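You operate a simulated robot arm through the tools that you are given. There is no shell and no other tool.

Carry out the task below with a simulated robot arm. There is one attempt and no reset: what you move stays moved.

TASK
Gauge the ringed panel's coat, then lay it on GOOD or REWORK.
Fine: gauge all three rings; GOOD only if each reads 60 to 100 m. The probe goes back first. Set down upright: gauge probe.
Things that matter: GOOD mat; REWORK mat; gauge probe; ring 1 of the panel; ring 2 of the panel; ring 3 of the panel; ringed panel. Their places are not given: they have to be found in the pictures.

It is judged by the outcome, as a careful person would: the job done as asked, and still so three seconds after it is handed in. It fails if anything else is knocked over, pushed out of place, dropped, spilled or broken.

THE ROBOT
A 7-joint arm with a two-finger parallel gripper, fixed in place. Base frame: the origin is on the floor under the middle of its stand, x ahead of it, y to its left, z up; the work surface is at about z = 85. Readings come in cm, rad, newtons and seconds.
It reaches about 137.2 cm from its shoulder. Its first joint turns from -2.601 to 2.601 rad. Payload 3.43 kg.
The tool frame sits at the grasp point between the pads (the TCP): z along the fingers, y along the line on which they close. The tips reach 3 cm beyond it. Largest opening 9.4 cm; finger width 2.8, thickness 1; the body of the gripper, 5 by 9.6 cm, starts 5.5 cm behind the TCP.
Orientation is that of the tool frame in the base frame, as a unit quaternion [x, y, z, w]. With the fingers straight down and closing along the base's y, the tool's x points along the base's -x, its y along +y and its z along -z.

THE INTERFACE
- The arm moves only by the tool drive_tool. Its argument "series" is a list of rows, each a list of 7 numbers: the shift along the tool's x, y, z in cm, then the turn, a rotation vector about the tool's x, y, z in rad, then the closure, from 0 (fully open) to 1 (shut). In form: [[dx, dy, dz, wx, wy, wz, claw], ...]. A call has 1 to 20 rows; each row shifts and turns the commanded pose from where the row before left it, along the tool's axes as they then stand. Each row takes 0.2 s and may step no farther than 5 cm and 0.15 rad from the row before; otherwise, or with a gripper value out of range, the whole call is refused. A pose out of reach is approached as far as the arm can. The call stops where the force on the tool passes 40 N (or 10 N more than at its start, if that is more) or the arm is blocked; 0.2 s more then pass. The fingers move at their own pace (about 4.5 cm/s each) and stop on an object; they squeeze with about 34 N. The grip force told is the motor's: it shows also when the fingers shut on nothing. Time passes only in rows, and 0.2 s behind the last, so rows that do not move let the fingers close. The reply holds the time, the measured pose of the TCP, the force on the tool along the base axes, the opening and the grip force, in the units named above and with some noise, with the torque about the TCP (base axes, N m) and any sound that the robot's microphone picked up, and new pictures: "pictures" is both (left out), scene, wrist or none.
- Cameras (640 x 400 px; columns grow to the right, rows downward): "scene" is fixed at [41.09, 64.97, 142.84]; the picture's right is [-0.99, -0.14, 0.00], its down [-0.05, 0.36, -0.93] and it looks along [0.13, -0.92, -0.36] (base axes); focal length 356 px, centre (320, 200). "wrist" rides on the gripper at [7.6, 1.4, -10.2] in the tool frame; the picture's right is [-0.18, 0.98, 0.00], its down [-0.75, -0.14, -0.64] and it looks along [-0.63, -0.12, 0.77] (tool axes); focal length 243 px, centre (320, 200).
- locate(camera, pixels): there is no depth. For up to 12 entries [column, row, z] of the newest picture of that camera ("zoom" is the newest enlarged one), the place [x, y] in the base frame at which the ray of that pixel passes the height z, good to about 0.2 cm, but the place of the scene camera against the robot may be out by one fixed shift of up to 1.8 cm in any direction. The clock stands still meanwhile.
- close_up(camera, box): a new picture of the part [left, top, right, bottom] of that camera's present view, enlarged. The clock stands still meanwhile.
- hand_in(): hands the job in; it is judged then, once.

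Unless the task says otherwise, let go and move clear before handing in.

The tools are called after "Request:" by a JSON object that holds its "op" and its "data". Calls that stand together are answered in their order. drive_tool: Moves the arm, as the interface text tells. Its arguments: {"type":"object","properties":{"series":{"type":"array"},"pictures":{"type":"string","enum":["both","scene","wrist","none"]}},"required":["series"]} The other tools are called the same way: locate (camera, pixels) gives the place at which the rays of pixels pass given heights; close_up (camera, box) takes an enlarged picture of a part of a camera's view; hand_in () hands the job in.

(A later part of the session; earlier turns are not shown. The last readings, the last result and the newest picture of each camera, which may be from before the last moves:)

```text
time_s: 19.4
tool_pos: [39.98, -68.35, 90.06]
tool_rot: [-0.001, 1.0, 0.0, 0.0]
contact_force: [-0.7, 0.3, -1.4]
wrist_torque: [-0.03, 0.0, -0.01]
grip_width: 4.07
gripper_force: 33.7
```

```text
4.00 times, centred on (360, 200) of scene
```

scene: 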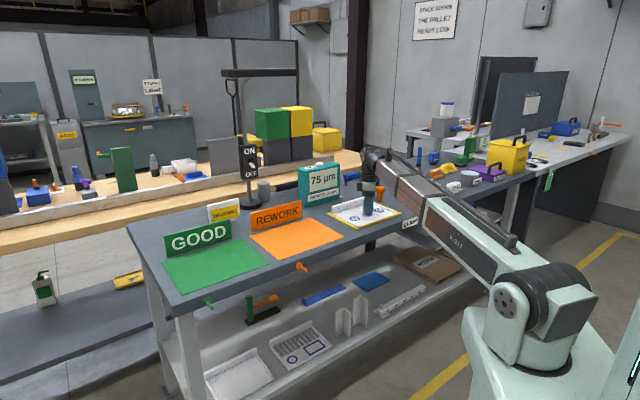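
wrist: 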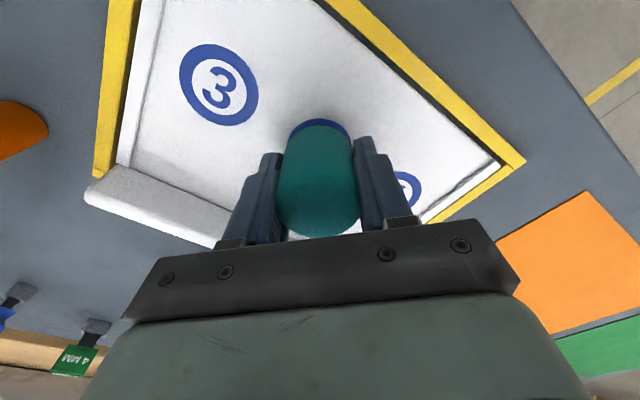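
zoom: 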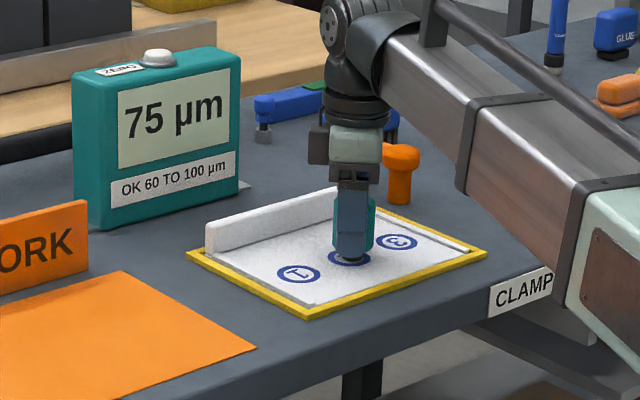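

The probe is over ring 2 and the display is still holding ring 3's 75. I'll step down to contact.

Request:
{"op": "drive_tool", "data": {"series": [[0, 0, 0.15, 0, 0, 0, 1], [0, 0, 0.15, 0, 0, 0, 1], [0, 0, 0, 0, 0, 0, 1]], "pictures": "scene"}}

Request:
{"op": "close_up", "data": {"camera": "scene", "box": [296, 160, 344, 200]}}

Request:
{"op": "close_up", "data": {"camera": "scene", "box": [320, 170, 420, 235]}}

```text
time_s: 20.2
tool_pos: [39.99, -68.34, 89.77]
tool_rot: [0.0, 1.0, 0.0, 0.0]
contact_force: [0.1, -2.3, 26.8]
wrist_torque: [0.03, 0.07, 0.03]
grip_width: 4.11
gripper_force: 33.9
```

scene: 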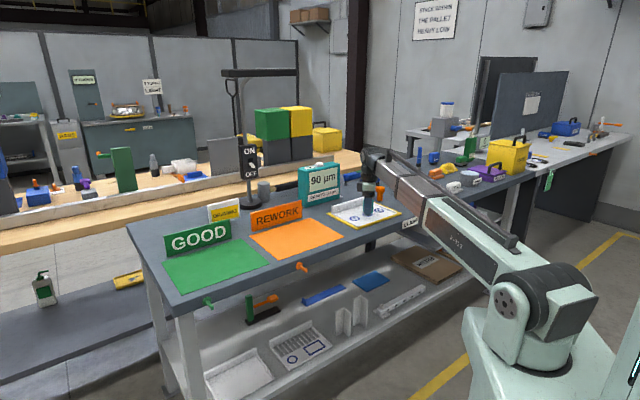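

```text
10.00 times, centred on (320, 180) of scene
```

zoom: 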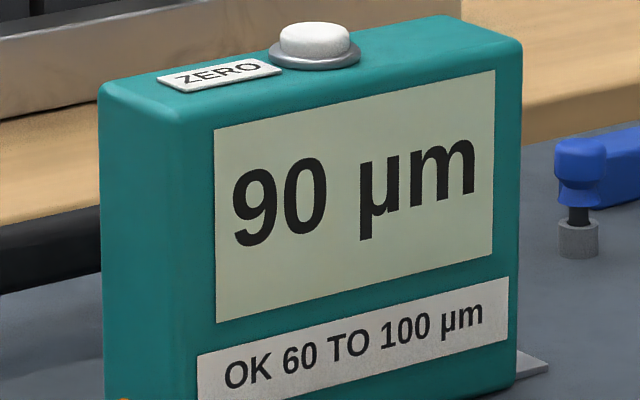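

```text
6.15 times, centred on (370, 202) of scene
```

zoom: 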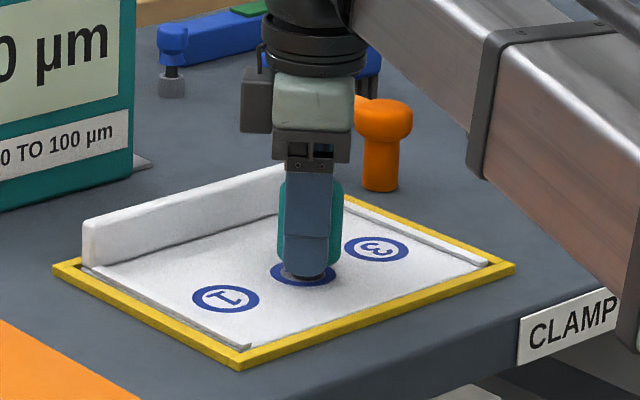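

Ring 2 reads 90 µm. I'll lift and move to ring 1 at (44.75,-63.6).

Request:
{"op": "drive_tool", "data": {"series": [[0, 0, -1, 0, 0, 0, 1], [0, 0, -1, 0, 0, 0, 1], [-2.43, 2.38, 0, 0, 0, 0, 1], [-2.43, 2.38, 0, 0, 0, 0, 1], [0, 0, 0, 0, 0, 0, 1], [0, 0, 1, 0, 0, 0, 1], [0, 0, 0.7, 0, 0, 0, 1], [0, 0, 0, 0, 0, 0, 1]], "pictures": "both"}}

Request:
{"op": "close_up", "data": {"camera": "scene", "box": [300, 165, 420, 240]}}

```text
time_s: 22.0
tool_pos: [44.76, -63.55, 90.33]
tool_rot: [0.0, 1.0, 0.0, 0.0]
contact_force: [-0.5, -0.4, 0.3]
wrist_torque: [-0.03, -0.02, -0.01]
grip_width: 4.09
gripper_force: 34.4
```

scene: 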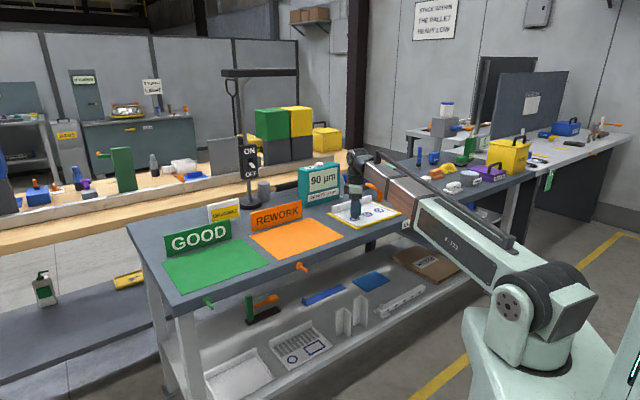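
wrist: 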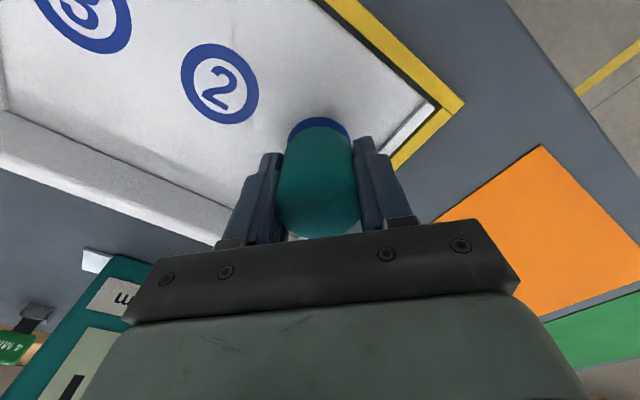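

```text
5.33 times, centred on (360, 202) of scene
```

zoom: 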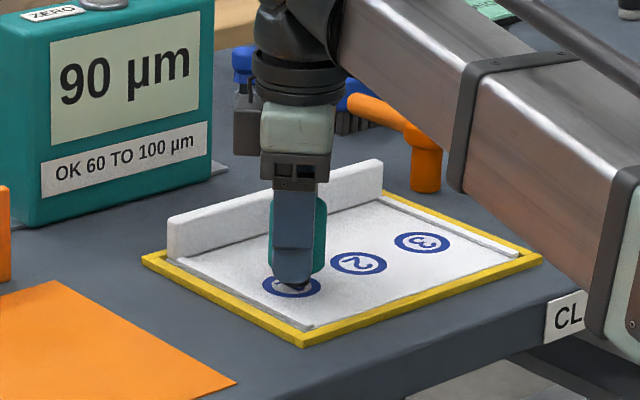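

The probe is over ring 1 and the display is still holding 90. I'll step down to contact.

Request:
{"op": "drive_tool", "data": {"series": [[0, 0, 0.15, 0, 0, 0, 1], [0, 0, 0.15, 0, 0, 0, 1], [0, 0, 0, 0, 0, 0, 1]], "pictures": "scene"}}

Request:
{"op": "close_up", "data": {"camera": "scene", "box": [296, 160, 344, 200]}}

Request:
{"op": "close_up", "data": {"camera": "scene", "box": [320, 170, 420, 235]}}

```text
time_s: 22.8
tool_pos: [44.91, -63.51, 89.87]
tool_rot: [0.0, 1.0, 0.0, 0.001]
contact_force: [1.5, 1.3, -1.9]
wrist_torque: [-0.02, 0.0, -0.05]
grip_width: 4.1
gripper_force: 34.1
```

scene: 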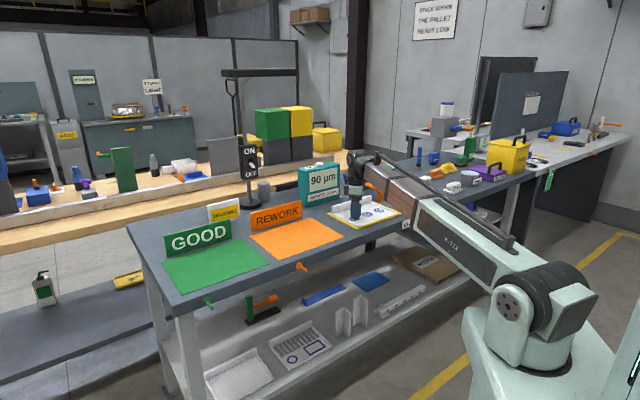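

```text
10.00 times, centred on (320, 180) of scene
```

zoom: 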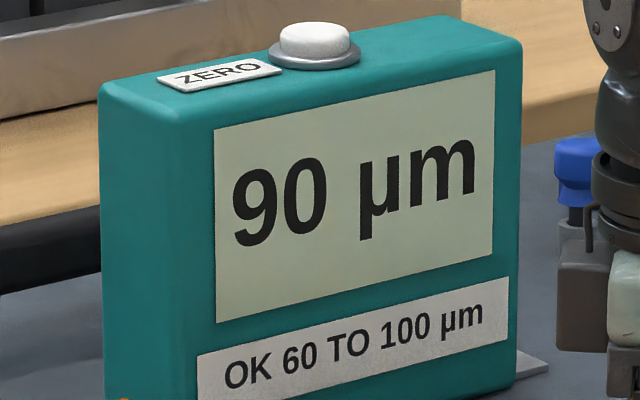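

```text
6.15 times, centred on (370, 202) of scene
```

zoom: 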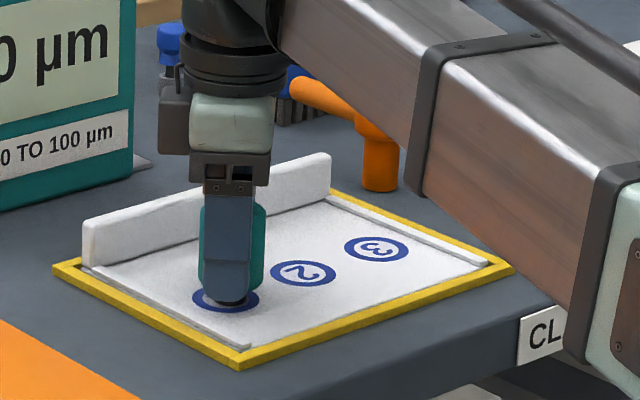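

There's no contact force yet, so the 90 is still ring 2's held reading. I'll step down a little more.

Request:
{"op": "drive_tool", "data": {"series": [[0, 0, 0.08, 0, 0, 0, 1], [0, 0, 0.07, 0, 0, 0, 1], [0, 0, 0, 0, 0, 0, 1]], "pictures": "scene"}}

Request:
{"op": "close_up", "data": {"camera": "scene", "box": [296, 160, 344, 200]}}

```text
time_s: 23.6
tool_pos: [44.73, -63.48, 89.85]
tool_rot: [0.0, 1.0, -0.001, 0.0]
contact_force: [-0.6, -2.3, 20.1]
wrist_torque: [-0.16, 0.1, 0.06]
grip_width: 4.11
gripper_force: 33.8
```

scene: 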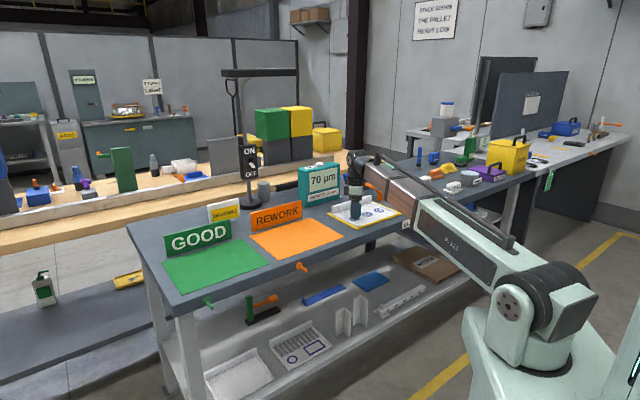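

```text
10.00 times, centred on (320, 180) of scene
```

zoom: 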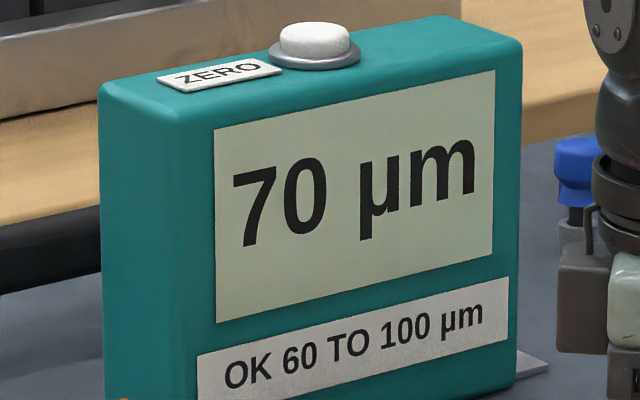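

Ring 1 reads 70 µm at 20 N of contact. All three rings (70, 90, 75) are within 60–100, so the panel is GOOD. I'll lift and carry the probe back to its home spot at (19.84,-81.92) first.

Request:
{"op": "drive_tool", "data": {"series": [[0, 0, -1, 0, 0, 0, 1], [0, 0, -3, 0, 0, 0, 1], [0, 0, -3, 0, 0, 0, 1], [3.56, -2.623, 0, 0, 0, 0, 1], [3.56, -2.623, 0, 0, 0, 0, 1], [3.56, -2.623, 0, 0, 0, 0, 1], [3.56, -2.623, 0, 0, 0, 0, 1], [3.56, -2.623, 0, 0, 0, 0, 1], [3.56, -2.623, 0, 0, 0, 0, 1], [3.56, -2.622, 0, 0, 0, 0, 1], [0, 0, 0, 0, 0, 0, 1], [0, 0, 3, 0, 0, 0, 1], [0, 0, 3, 0, 0, 0, 1], [0, 0, 0, 0, 0, 0, 1]], "pictures": "both"}}

Request:
{"op": "close_up", "data": {"camera": "scene", "box": [380, 150, 460, 225]}}

```text
time_s: 26.6
tool_pos: [19.91, -81.68, 90.66]
tool_rot: [0.0, 1.0, 0.0, 0.0]
contact_force: [-0.9, 0.3, -1.7]
wrist_torque: [0.0, -0.02, 0.04]
grip_width: 4.1
gripper_force: 33.6
```

scene: 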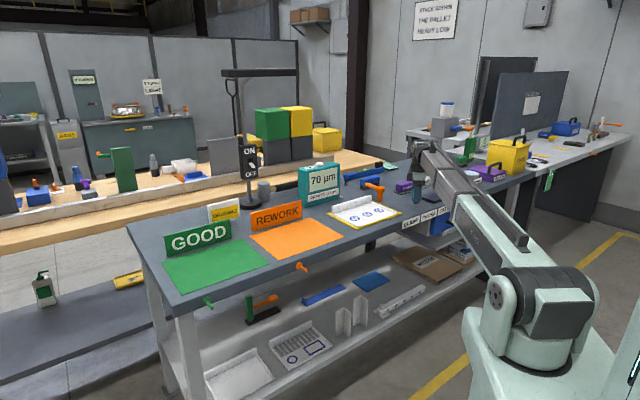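
wrist: 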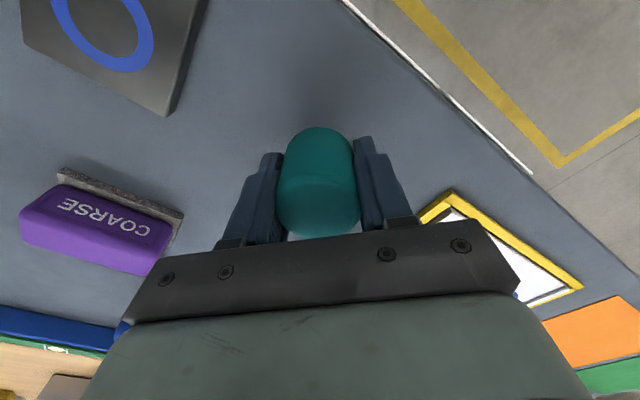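

```text
5.33 times, centred on (420, 188) of scene
```

zoom: 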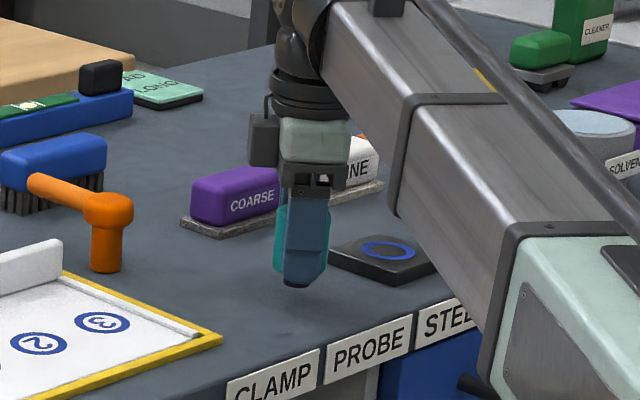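

The probe is above its home spot. I'll lower gently until it touches the bench.

Request:
{"op": "drive_tool", "data": {"series": [[0, 0, 0.6, 0, 0, 0, 1], [0, 0, 0.5, 0, 0, 0, 1], [0, 0, 0.1, 0, 0, 0, 1], [0, 0, 0.1, 0, 0, 0, 1], [0, 0, 0, 0, 0, 0, 1]], "pictures": "none"}}

```text
time_s: 27.8
tool_pos: [19.98, -81.81, 89.29]
tool_rot: [-0.001, 1.0, 0.0, 0.001]
contact_force: [0.3, 0.6, -0.9]
wrist_torque: [0.0, 0.02, 0.0]
grip_width: 4.07
gripper_force: 34.2
```

Request:
{"op": "drive_tool", "data": {"series": [[0, 0, 0.08, 0, 0, 0, 1], [0, 0, 0.08, 0, 0, 0, 1], [0, 0, 0, 0, 0, 0, 1]], "pictures": "none"}}

```text
time_s: 28.6
tool_pos: [19.9, -81.77, 89.18]
tool_rot: [0.0, 1.0, 0.0, 0.0]
contact_force: [0.7, 2.1, 3.7]
wrist_torque: [0.04, -0.04, 0.0]
grip_width: 4.1
gripper_force: 34.0
```

Light contact of about 4 N. I'll nudge down another 0.05 to seat the probe, then open the fingers.

Request:
{"op": "drive_tool", "data": {"series": [[0, 0, 0.05, 0, 0, 0, 1], [0, 0, 0, 0, 0, 0, 1]], "pictures": "none"}}

```text
time_s: 29.2
tool_pos: [19.91, -81.68, 89.18]
tool_rot: [0.0, 1.0, 0.0, 0.0]
contact_force: [1.9, 1.5, 19.1]
wrist_torque: [0.1, -0.01, 0.01]
grip_width: 4.11
gripper_force: 34.1
```

The probe is seated at 19 N. I'll ease off slightly and open the fingers.

Request:
{"op": "drive_tool", "data": {"series": [[0, 0, -0.04, 0, 0, 0, 1], [0, 0, 0, 0, 0, 0, 0.4], [0, 0, 0, 0, 0, 0, 0], [0, 0, 0, 0, 0, 0, 0], [0, 0, 0, 0, 0, 0, 0], [0, 0, 0, 0, 0, 0, 0], [0, 0, -3, 0, 0, 0, 0], [0, 0, -4, 0, 0, 0, 0], [0, 0, -4, 0, 0, 0, 0], [0, 0, 0, 0, 0, 0, 0]], "pictures": "both"}}

Request:
{"op": "close_up", "data": {"camera": "scene", "box": [380, 150, 460, 225]}}

Request:
{"op": "close_up", "data": {"camera": "wrist", "box": [160, 0, 480, 200]}}

```text
time_s: 31.4
tool_pos: [19.83, -81.77, 100.12]
tool_rot: [0.0, 1.0, 0.0, 0.0]
contact_force: [0.7, -0.3, 0.0]
wrist_torque: [0.01, -0.03, -0.01]
grip_width: 9.39
gripper_force: 0.3
```

scene: 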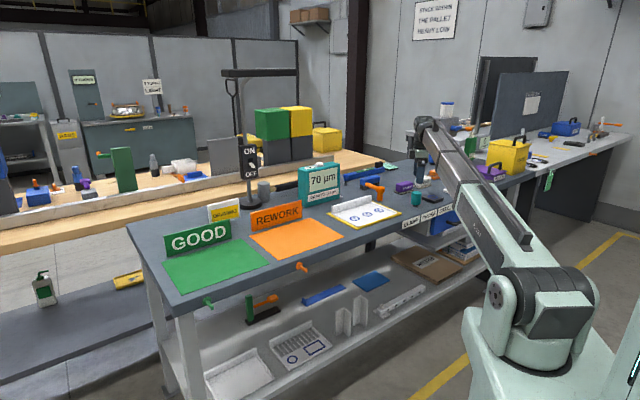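
wrist: 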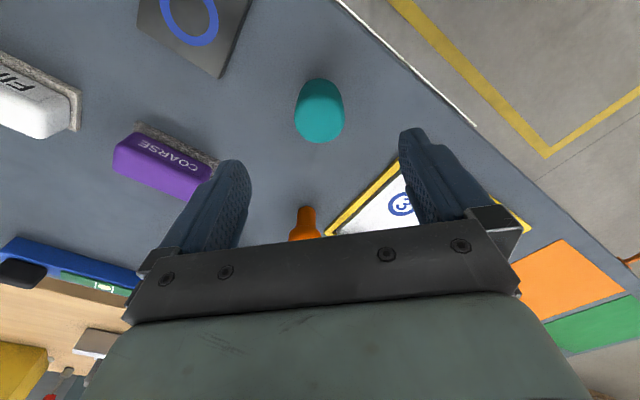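

```text
5.33 times, centred on (420, 188) of scene
```

zoom: 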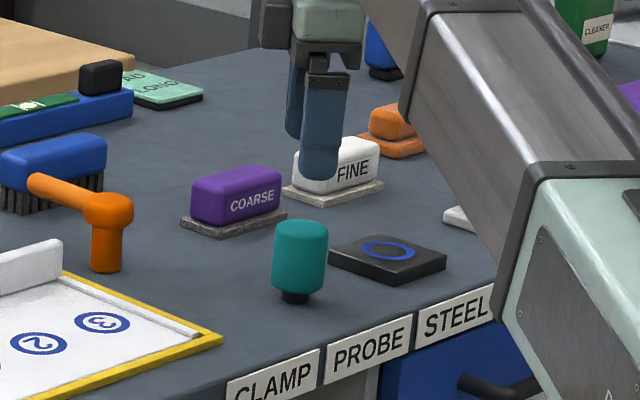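

```text
2.00 times, centred on (320, 100) of wrist
```

zoom: 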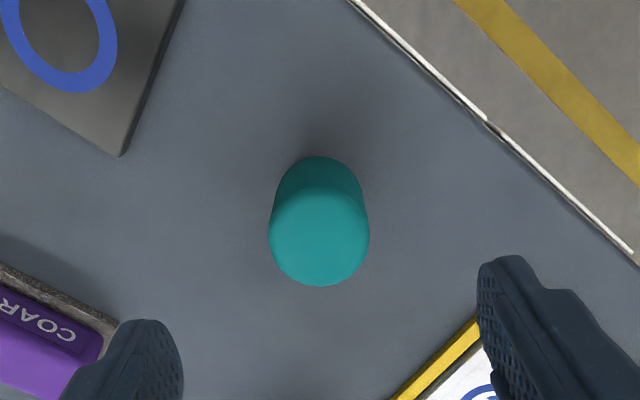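

The probe stands upright in its home spot. Next I'll measure the GOOD mat, its sign, and the panel's flange.

Request:
{"op": "close_up", "data": {"camera": "scene", "box": [120, 190, 300, 310]}}

Request:
{"op": "close_up", "data": {"camera": "scene", "box": [315, 180, 415, 242]}}

```text
3.33 times, centred on (210, 250) of scene
```

zoom: 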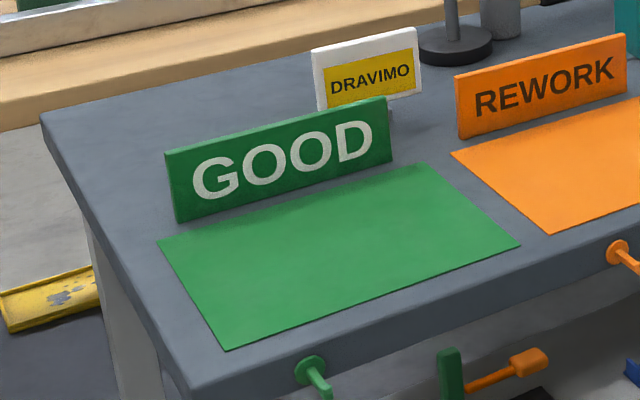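

```text
6.40 times, centred on (365, 211) of scene
```

zoom: 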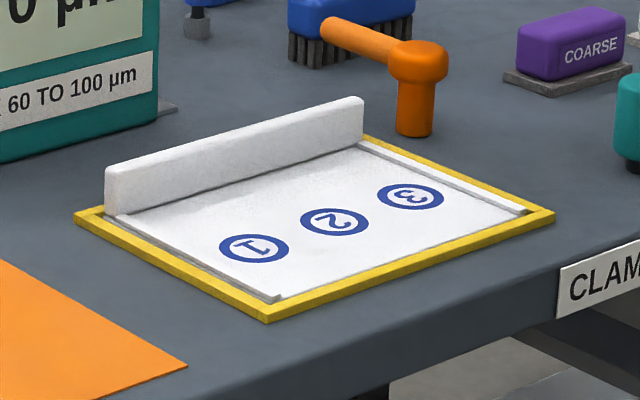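

Request:
{"op": "locate", "data": {"camera": "scene", "pixels": [[161.1, 262.3, 85], [240.6, 239.2, 85], [270, 263.2, 85], [181.8, 295, 85], [166.8, 256.6, 85], [231.9, 238.9, 85], [332.5, 213.3, 85.6], [372, 202.4, 85.6], [331.4, 206, 88.5], [371.6, 194.9, 88.5], [359, 227.5, 85.6], [401.5, 213.5, 85.6]]}}

Request:
{"op": "locate", "data": {"camera": "scene", "pixels": [[331.4, 206, 88], [371.6, 194.9, 88], [331.4, 206, 89], [371.6, 194.9, 89], [163.5, 235, 92], [230.4, 219.1, 92], [340, 214, 85.6], [375, 203.5, 85.6]]}}

```text
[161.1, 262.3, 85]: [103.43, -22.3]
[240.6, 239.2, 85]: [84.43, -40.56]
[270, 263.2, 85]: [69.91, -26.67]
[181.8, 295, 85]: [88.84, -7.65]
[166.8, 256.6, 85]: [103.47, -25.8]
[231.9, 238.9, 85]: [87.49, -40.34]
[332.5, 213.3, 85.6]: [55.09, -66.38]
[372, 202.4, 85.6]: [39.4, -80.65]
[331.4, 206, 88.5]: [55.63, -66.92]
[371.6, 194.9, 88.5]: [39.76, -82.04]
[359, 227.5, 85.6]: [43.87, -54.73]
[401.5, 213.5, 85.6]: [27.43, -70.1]
```

```text
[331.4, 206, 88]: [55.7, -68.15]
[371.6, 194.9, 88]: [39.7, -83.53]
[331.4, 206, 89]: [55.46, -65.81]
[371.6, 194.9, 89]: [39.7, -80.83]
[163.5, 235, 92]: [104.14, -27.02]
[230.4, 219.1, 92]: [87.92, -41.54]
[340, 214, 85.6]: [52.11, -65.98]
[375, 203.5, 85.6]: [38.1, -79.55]
```

The GOOD mat measures about 26×20 cm, centred near (85.5,-24.7), with its edges parallel to the panel's. I'll raise the arm, move over the panel's back flange, and turn the gripper 45° so its fingers close across the flange.

Request:
{"op": "drive_tool", "data": {"series": [[0, 0, -3, 0, 0, 0, 0], [-4.32, 1.36, -1, 0, 0, 0, 0], [-4.32, 1.36, -1, 0, 0, 0, 0], [-4.32, 1.36, -1, 0, 0, 0, 0], [-4.32, 1.36, -1, 0, 0, 0, 0], [-4.32, 1.36, -1, 0, 0, 0, 0], [-4.32, 1.36, 0, 0, 0, 0, 0], [0, 0, 0, 0, 0, -0.1309, 0], [0, 0, 0, 0, 0, -0.1309, 0], [0, 0, 0, 0, 0, -0.1309, 0], [0, 0, 0, 0, 0, -0.1309, 0], [0, 0, 0, 0, 0, -0.1309, 0], [0, 0, 0, 0, 0, -0.1309, 0], [0, 0, 0, 0, 0, 0, 0]], "pictures": "both"}}

Request:
{"op": "close_up", "data": {"camera": "wrist", "box": [160, 0, 480, 200]}}

```text
time_s: 34.4
tool_pos: [45.81, -73.75, 108.17]
tool_rot: [-0.383, 0.924, 0.0, 0.0]
contact_force: [0.2, -0.6, -0.1]
wrist_torque: [0.0, 0.02, 0.02]
grip_width: 9.42
gripper_force: 0.1
```

scene: 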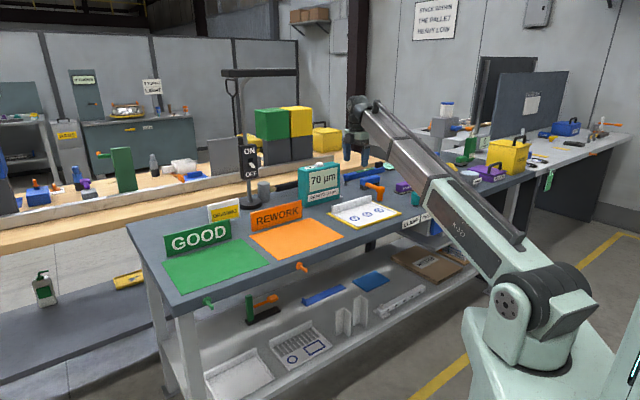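
wrist: 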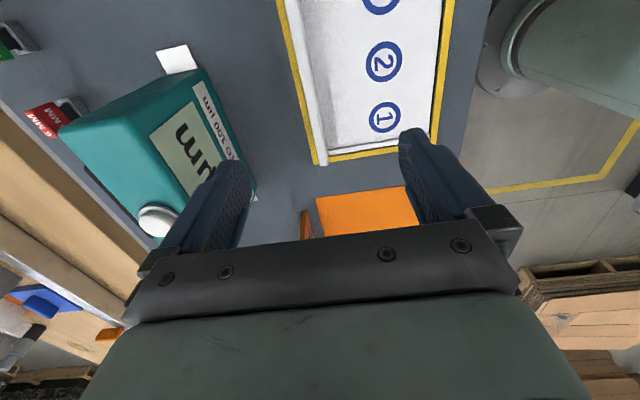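

```text
2.00 times, centred on (320, 100) of wrist
```

zoom: 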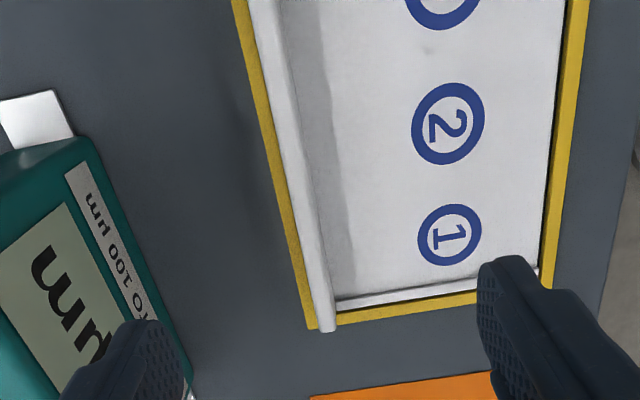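

Request:
{"op": "close_up", "data": {"camera": "wrist", "box": [270, 90, 366, 180]}}

Request:
{"op": "close_up", "data": {"camera": "wrist", "box": [260, 0, 356, 60]}}

```text
4.44 times, centred on (318, 135) of wrist
```

zoom: 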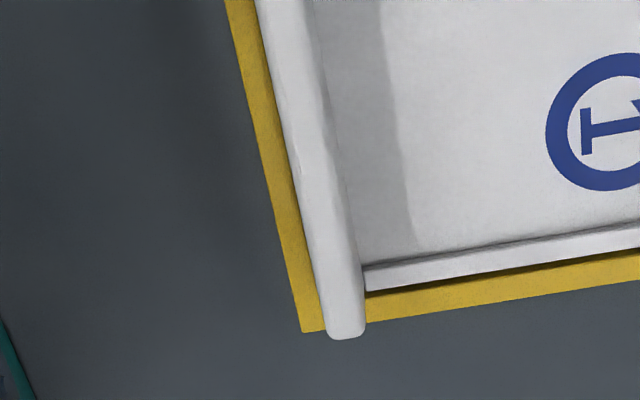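

```text
6.67 times, centred on (308, 30) of wrist
```

zoom: 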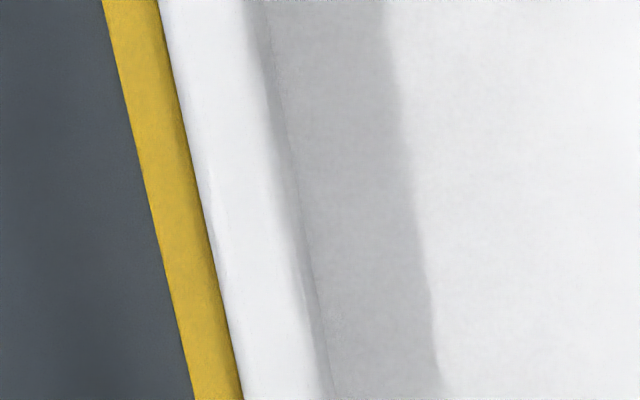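

Request:
{"op": "locate", "data": {"camera": "wrist", "pixels": [[290.75, 30, 88.5], [301, 30, 88.5], [319.1, 163, 88.5], [328.1, 163, 88.5], [319.1, 163, 87.5], [328.1, 163, 87.5], [290.75, 30, 87.5], [301, 30, 87.5], [383, 62, 85.5], [384.5, 117, 85.5]]}}

```text
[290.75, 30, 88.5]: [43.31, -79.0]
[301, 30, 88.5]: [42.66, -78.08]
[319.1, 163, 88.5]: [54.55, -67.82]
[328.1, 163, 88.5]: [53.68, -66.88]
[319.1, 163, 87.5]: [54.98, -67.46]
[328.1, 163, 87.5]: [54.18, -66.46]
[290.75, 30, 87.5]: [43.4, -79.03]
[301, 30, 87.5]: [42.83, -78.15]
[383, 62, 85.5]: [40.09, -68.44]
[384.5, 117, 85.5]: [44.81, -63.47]
```

The flange is about 1.2 cm thick, centred at roughly (46.5,-75.0) by ring 2, with its top near z≈88.6. I'll centre over it and descend part way to check.

Request:
{"op": "drive_tool", "data": {"series": [[0.3, -1.39, 0, 0, 0, 0, 0], [0, 0, 4.5, 0, 0, 0, 0], [0, 0, 4.5, 0, 0, 0, 0], [0, 0, 3.5, 0, 0, 0, 0], [0, 0, 0, 0, 0, 0, 0]], "pictures": "both"}}

Request:
{"op": "close_up", "data": {"camera": "wrist", "box": [160, 40, 480, 240]}}

Request:
{"op": "close_up", "data": {"camera": "scene", "box": [300, 150, 420, 240]}}

```text
time_s: 35.6
tool_pos: [46.7, -74.95, 95.41]
tool_rot: [-0.383, 0.924, -0.001, -0.001]
contact_force: [1.1, -0.3, -0.2]
wrist_torque: [-0.01, 0.01, 0.03]
grip_width: 9.4
gripper_force: 0.0
```

scene: 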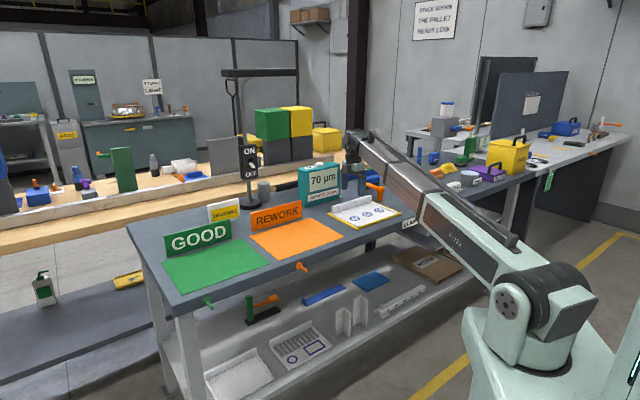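
wrist: 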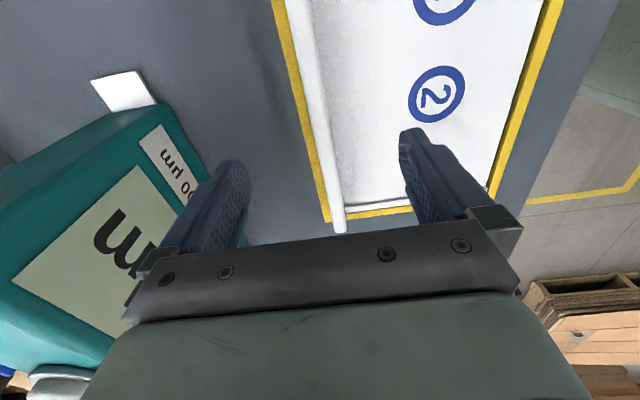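

```text
2.00 times, centred on (320, 140) of wrist
```

zoom: 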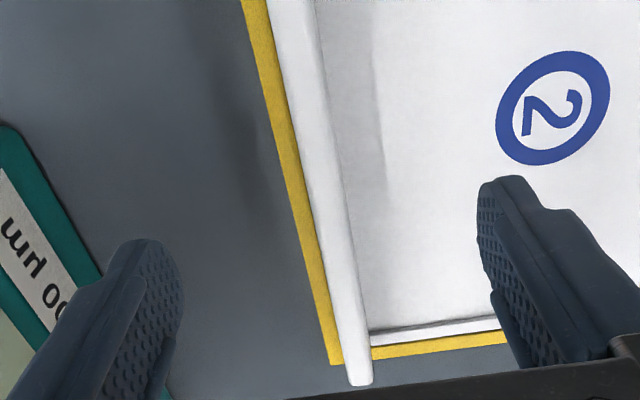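

```text
4.44 times, centred on (360, 195) of scene
```

zoom: 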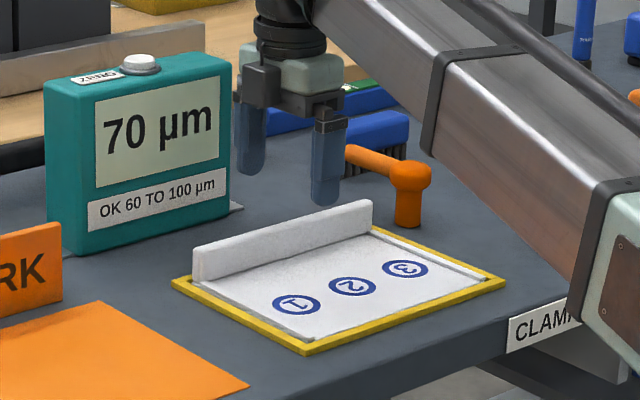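

The flange sits between the fingers. Before descending I'll check the outer finger's clearance to the teal gauge, whose front edge is near wrist (160,105) to (245,200).

Request:
{"op": "locate", "data": {"camera": "wrist", "pixels": [[165, 105, 97], [165, 105, 85], [210, 175, 85], [210, 175, 90], [313, 40, 88.6], [320, 40, 88.6], [329, 150, 88.6], [338, 150, 88.6], [335, 228, 88.6], [346, 228, 88.6]]}}

Request:
{"op": "close_up", "data": {"camera": "wrist", "box": [280, 80, 376, 140]}}

```text
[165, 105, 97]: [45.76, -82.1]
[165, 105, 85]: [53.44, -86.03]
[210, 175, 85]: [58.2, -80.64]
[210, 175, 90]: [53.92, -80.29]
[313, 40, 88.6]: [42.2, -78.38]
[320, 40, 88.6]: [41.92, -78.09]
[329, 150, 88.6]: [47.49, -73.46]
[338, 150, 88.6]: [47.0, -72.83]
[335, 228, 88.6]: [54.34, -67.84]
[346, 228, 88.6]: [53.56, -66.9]
```

```text
6.67 times, centred on (328, 110) of wrist
```

zoom: 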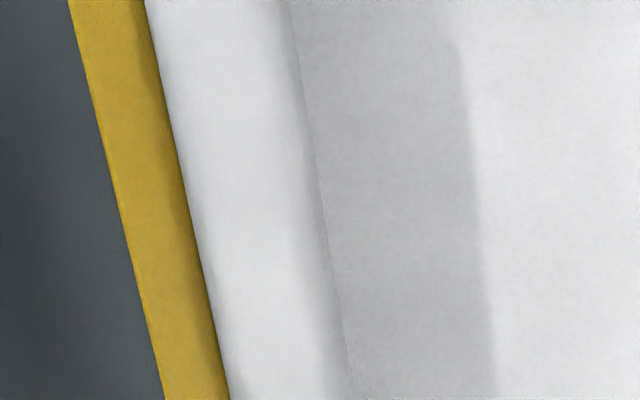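

Request:
{"op": "locate", "data": {"camera": "wrist", "pixels": [[308.5, 110, 88.6], [325.75, 110, 88.6], [308.5, 110, 88], [325.75, 110, 88], [328.75, 110, 85.6]]}}

```text
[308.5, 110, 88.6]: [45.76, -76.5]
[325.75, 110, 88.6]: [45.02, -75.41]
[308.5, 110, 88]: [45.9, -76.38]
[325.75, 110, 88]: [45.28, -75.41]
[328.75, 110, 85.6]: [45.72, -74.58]
```

The flange spans 85.1–86.5 cm along the closing axis and the tool is centred at 85.9. The gauge is at least 6 cm clear. I'll descend with small steps at the end.

Request:
{"op": "drive_tool", "data": {"series": [[0, 0, 3, 0, 0, 0, 0], [0, 0, 3, 0, 0, 0, 0], [0, 0, 0.2, 0, 0, 0, 0], [0, 0, 0.2, 0, 0, 0, 0], [0, 0, 0, 0, 0, 0, 0]], "pictures": "both"}}

Request:
{"op": "close_up", "data": {"camera": "scene", "box": [310, 165, 410, 235]}}

```text
time_s: 36.8
tool_pos: [46.73, -74.77, 89.12]
tool_rot: [-0.383, 0.924, 0.0, 0.0]
contact_force: [0.1, 0.5, 0.3]
wrist_torque: [0.01, -0.02, 0.0]
grip_width: 9.39
gripper_force: 0.0
```

scene: 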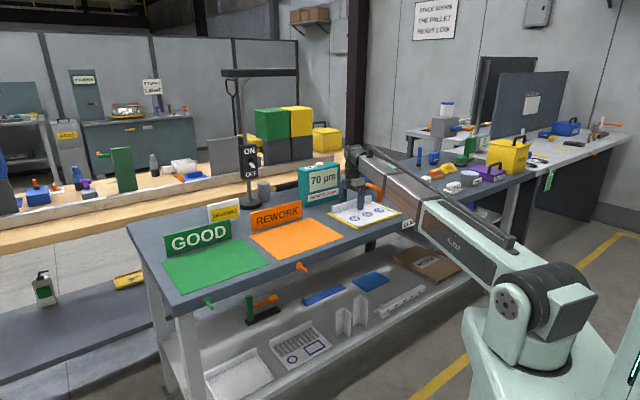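
wrist: 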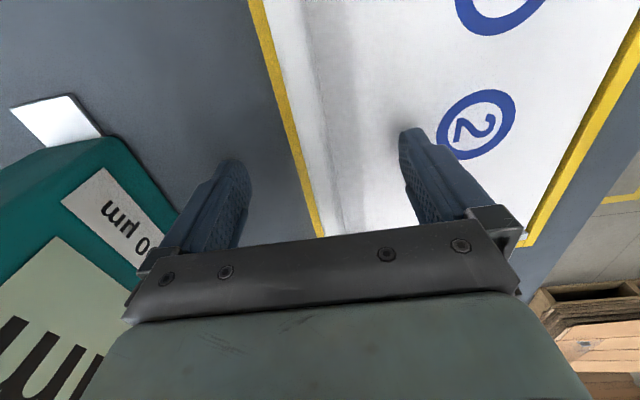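

```text
5.71 times, centred on (360, 200) of scene
```

zoom: 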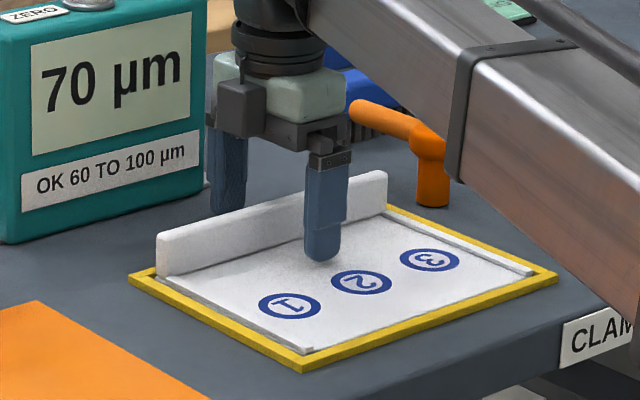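

The fingers straddle the flange with no contact. I'll go 0.2 cm lower and close on it.

Request:
{"op": "drive_tool", "data": {"series": [[0, 0, 0.1, 0, 0, 0, 0], [0, 0, 0.1, 0, 0, 0, 0], [0, 0, 0, 0, 0, 0, 0.5], [0, 0, 0, 0, 0, 0, 0.7], [0, 0, 0, 0, 0, 0, 0.8], [0, 0, 0, 0, 0, 0, 1], [0, 0, 0, 0, 0, 0, 1], [0, 0, 0, 0, 0, 0, 1], [0, 0, 0, 0, 0, 0, 1]], "pictures": "both"}}

Request:
{"op": "close_up", "data": {"camera": "scene", "box": [310, 165, 410, 235]}}

```text
time_s: 38.8
tool_pos: [46.63, -74.92, 88.97]
tool_rot: [-0.382, 0.924, 0.0, 0.0]
contact_force: [-2.1, 2.7, 1.2]
wrist_torque: [0.13, -0.09, 0.03]
grip_width: 1.75
gripper_force: 33.8
```

scene: 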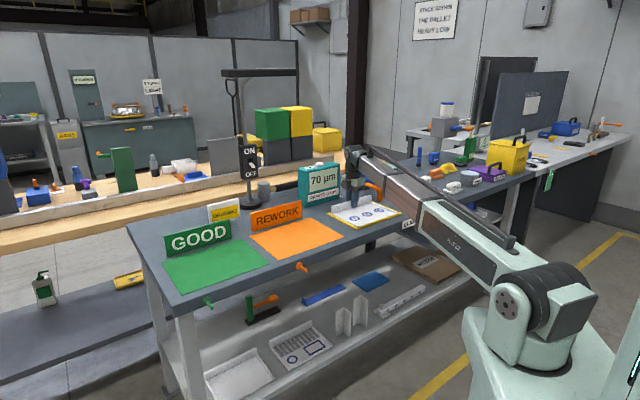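
wrist: 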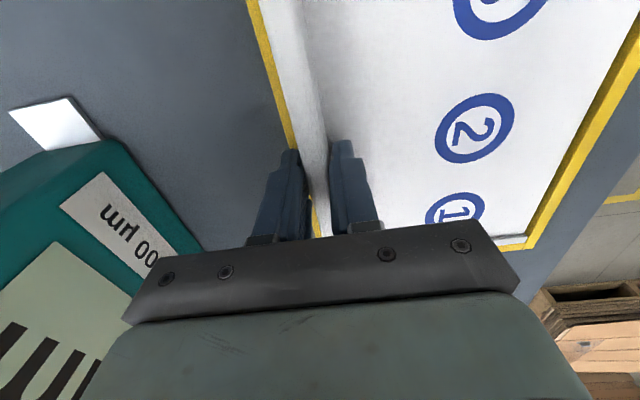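

```text
5.71 times, centred on (360, 200) of scene
```

zoom: 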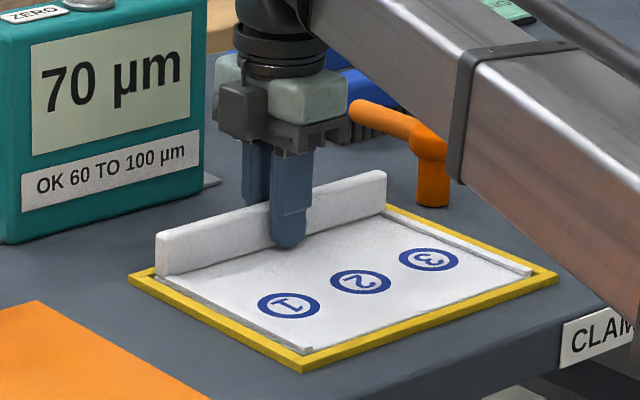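

The fingers stopped at 1.75 cm, a little wider than my flange estimate. I'll check that the outer finger isn't also pinching the tray's yellow rim.

Request:
{"op": "close_up", "data": {"camera": "wrist", "box": [220, 80, 412, 240]}}

Request:
{"op": "close_up", "data": {"camera": "scene", "box": [330, 180, 390, 220]}}

```text
2.50 times, centred on (316, 160) of wrist
```

zoom: 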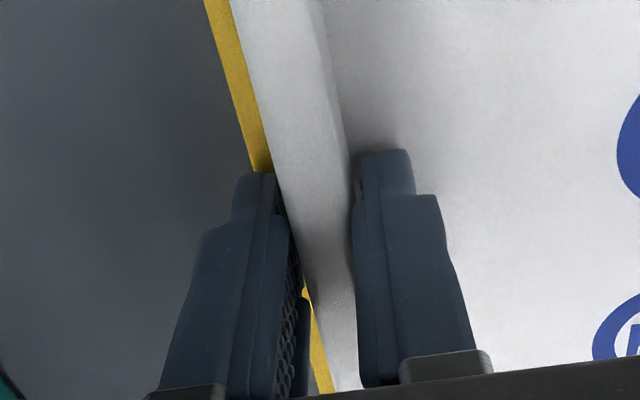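

```text
10.00 times, centred on (360, 200) of scene
```

zoom: 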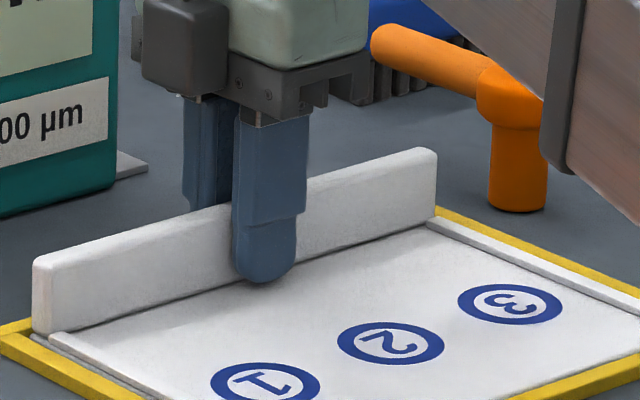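

The outer fingertip is catching the tray's yellow rim: the gap shows yellow at wrist zoom (305,300). I'll open slightly, raise 0.5 cm to clear the rim, and re-grip the flange only.

Request:
{"op": "drive_tool", "data": {"series": [[0, 0, 0, 0, 0, 0, 0.65], [0, 0, 0, 0, 0, 0, 0.6], [0, 0, 0, 0, 0, 0, 0.6], [0, 0, -0.25, 0, 0, 0, 0.6], [0, 0, -0.25, 0, 0, 0, 0.6], [0, 0, 0, 0, 0, 0, 0.75], [0, 0, 0, 0, 0, 0, 0.9], [0, 0, 0, 0, 0, 0, 1], [0, 0, 0, 0, 0, 0, 1], [0, 0, 0, 0, 0, 0, 1]], "pictures": "both"}}

Request:
{"op": "close_up", "data": {"camera": "wrist", "box": [220, 80, 412, 240]}}

Request:
{"op": "close_up", "data": {"camera": "scene", "box": [310, 165, 410, 235]}}

```text
time_s: 41.0
tool_pos: [46.51, -75.01, 89.56]
tool_rot: [-0.382, 0.924, 0.0, 0.0]
contact_force: [0.9, -1.6, 2.3]
wrist_torque: [-0.02, 0.02, 0.02]
grip_width: 1.25
gripper_force: 34.6
```

scene: 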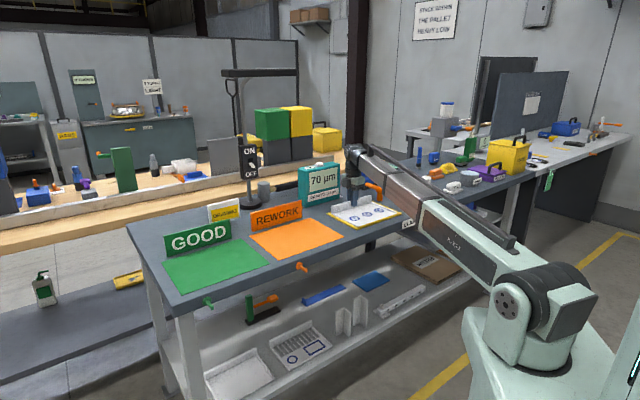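
wrist: 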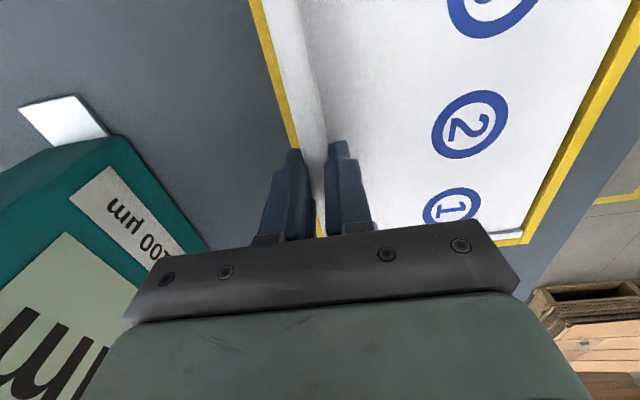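

```text
2.50 times, centred on (316, 160) of wrist
```

zoom: 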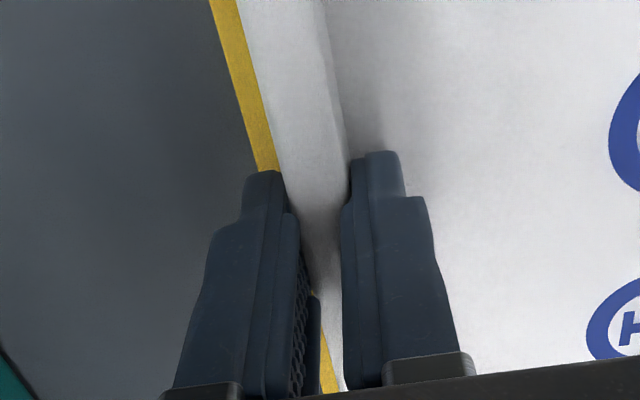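

```text
5.71 times, centred on (360, 200) of scene
```

zoom: 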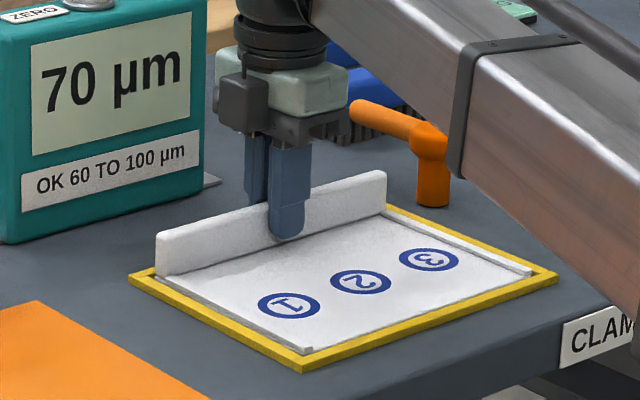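

The grip is now 1.25 cm, so it holds only the flange. I'll lift a little and check that the panel comes up level while the tray stays put.

Request:
{"op": "drive_tool", "data": {"series": [[0, 0, -0.5, 0, 0, 0, 1], [0, 0, -0.5, 0, 0, 0, 1], [0, 0, -0.5, 0, 0, 0, 1], [0, 0, -0.5, 0, 0, 0, 1], [0, 0, 0, 0, 0, 0, 1]], "pictures": "both"}}

Request:
{"op": "close_up", "data": {"camera": "scene", "box": [310, 165, 410, 235]}}

```text
time_s: 42.2
tool_pos: [46.67, -74.97, 91.33]
tool_rot: [-0.383, 0.924, 0.0, 0.0]
contact_force: [0.8, 0.7, -6.4]
wrist_torque: [-0.24, -0.23, -0.02]
grip_width: 1.28
gripper_force: 34.4
```

scene: 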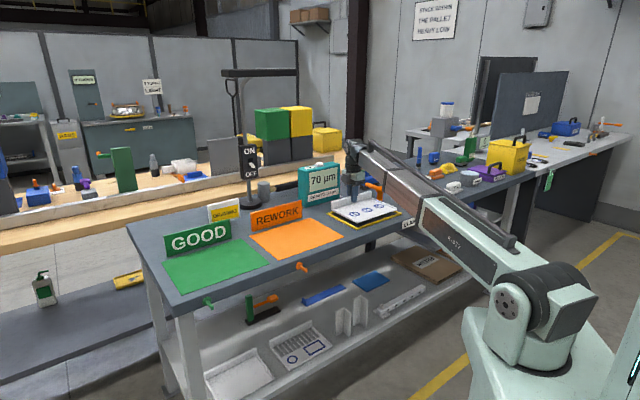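
wrist: 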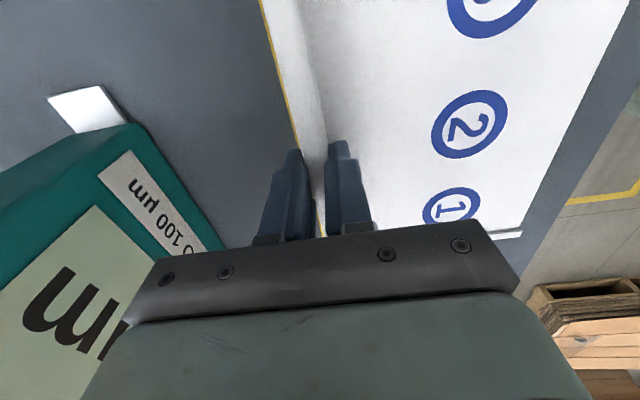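

```text
5.71 times, centred on (360, 200) of scene
```

zoom: 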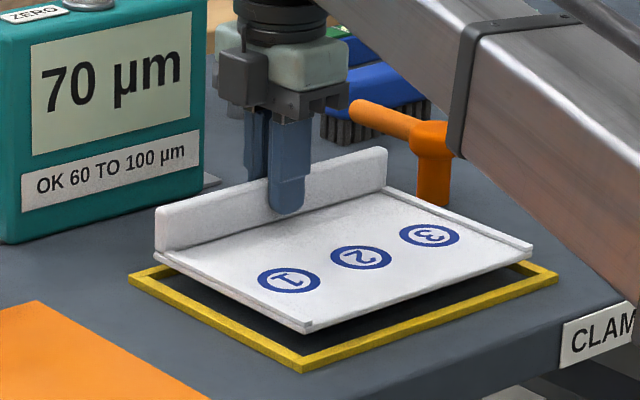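

The panel lifts level and weighs about 6 N, and the yellow tray stays in place. I'll raise it well above the signs and start moving it toward the GOOD mat.

Request:
{"op": "drive_tool", "data": {"series": [[0, 0, -1.5, 0, 0, 0, 1], [0, 0, -2.5, 0, 0, 0, 1], [0, 0, -2.5, 0, 0, 0, 1], [0, 0, -2.5, 0, 0, 0, 1], [0, 0, -2.5, 0, 0, 0, 1], [0, 0, -2, 0, 0, 0, 1], [-1, 0, 0, 0, 0, 0, 1], [-2, 0, 0, 0, 0, 0, 1], [-3, 0, 0, 0, 0, 0, 1], [-3, 0, 0, 0, 0, 0, 1], [-3, 0, 0, 0, 0, 0, 1], [-3, 0, 0, 0, 0, 0, 1], [-3, 0, 0, 0, 0, 0, 1], [-3, 0, 0, 0, 0, 0, 1], [-3, 0, 0, 0, 0, 0, 1], [-3, 0, 0, 0, 0, 0, 1], [-2, 0, 0, 0, 0, 0, 1], [-1, 0, 0, 0, 0, 0, 1], [0, 0, 0, 0, 0, 0, 1]], "pictures": "both"}}

```text
time_s: 46.2
tool_pos: [68.04, -53.73, 104.85]
tool_rot: [-0.382, 0.924, 0.0, -0.001]
contact_force: [-0.7, 0.7, -7.1]
wrist_torque: [-0.26, -0.21, -0.03]
grip_width: 1.27
gripper_force: 33.9
```

scene: 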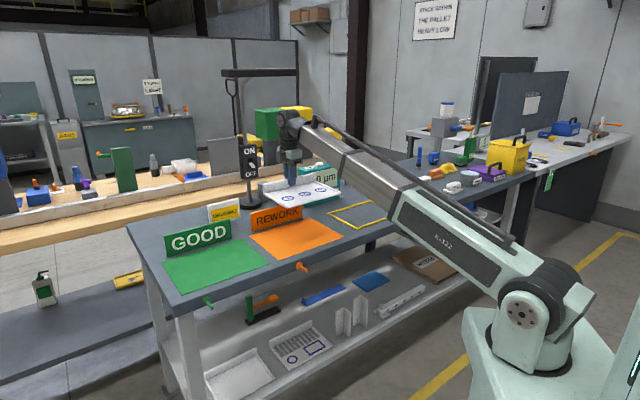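
wrist: 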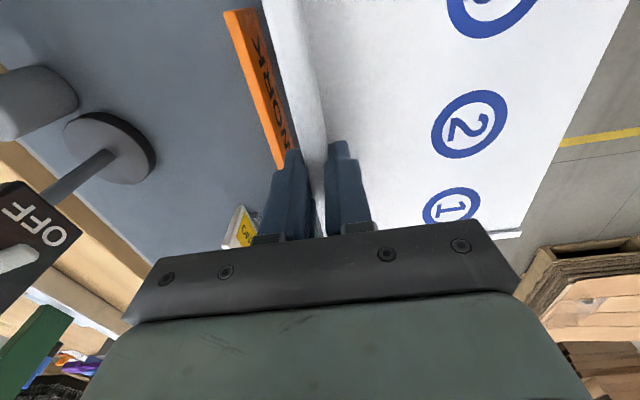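

The panel is hanging level over the REWORK area. I'll check the clearance to the ON/OFF stand and the DRAVIMO sign before continuing.

Request:
{"op": "locate", "data": {"camera": "wrist", "pixels": [[110, 147, 85], [35, 235, 100], [35, 235, 105], [236, 225, 88], [280, 165, 92], [235, 15, 92]]}}

Request:
{"op": "locate", "data": {"camera": "scene", "pixels": [[252, 203, 85], [248, 170, 97], [248, 155, 103], [231.9, 238.9, 85], [212, 222, 85], [238, 217, 85]]}}

```text
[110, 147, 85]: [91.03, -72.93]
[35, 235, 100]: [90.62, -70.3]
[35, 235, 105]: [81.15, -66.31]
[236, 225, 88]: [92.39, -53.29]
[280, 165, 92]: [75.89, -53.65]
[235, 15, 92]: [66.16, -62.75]
```

```text
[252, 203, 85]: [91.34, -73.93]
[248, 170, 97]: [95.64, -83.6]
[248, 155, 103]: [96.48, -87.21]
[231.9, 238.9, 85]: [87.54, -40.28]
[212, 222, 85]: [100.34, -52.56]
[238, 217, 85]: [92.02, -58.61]
```

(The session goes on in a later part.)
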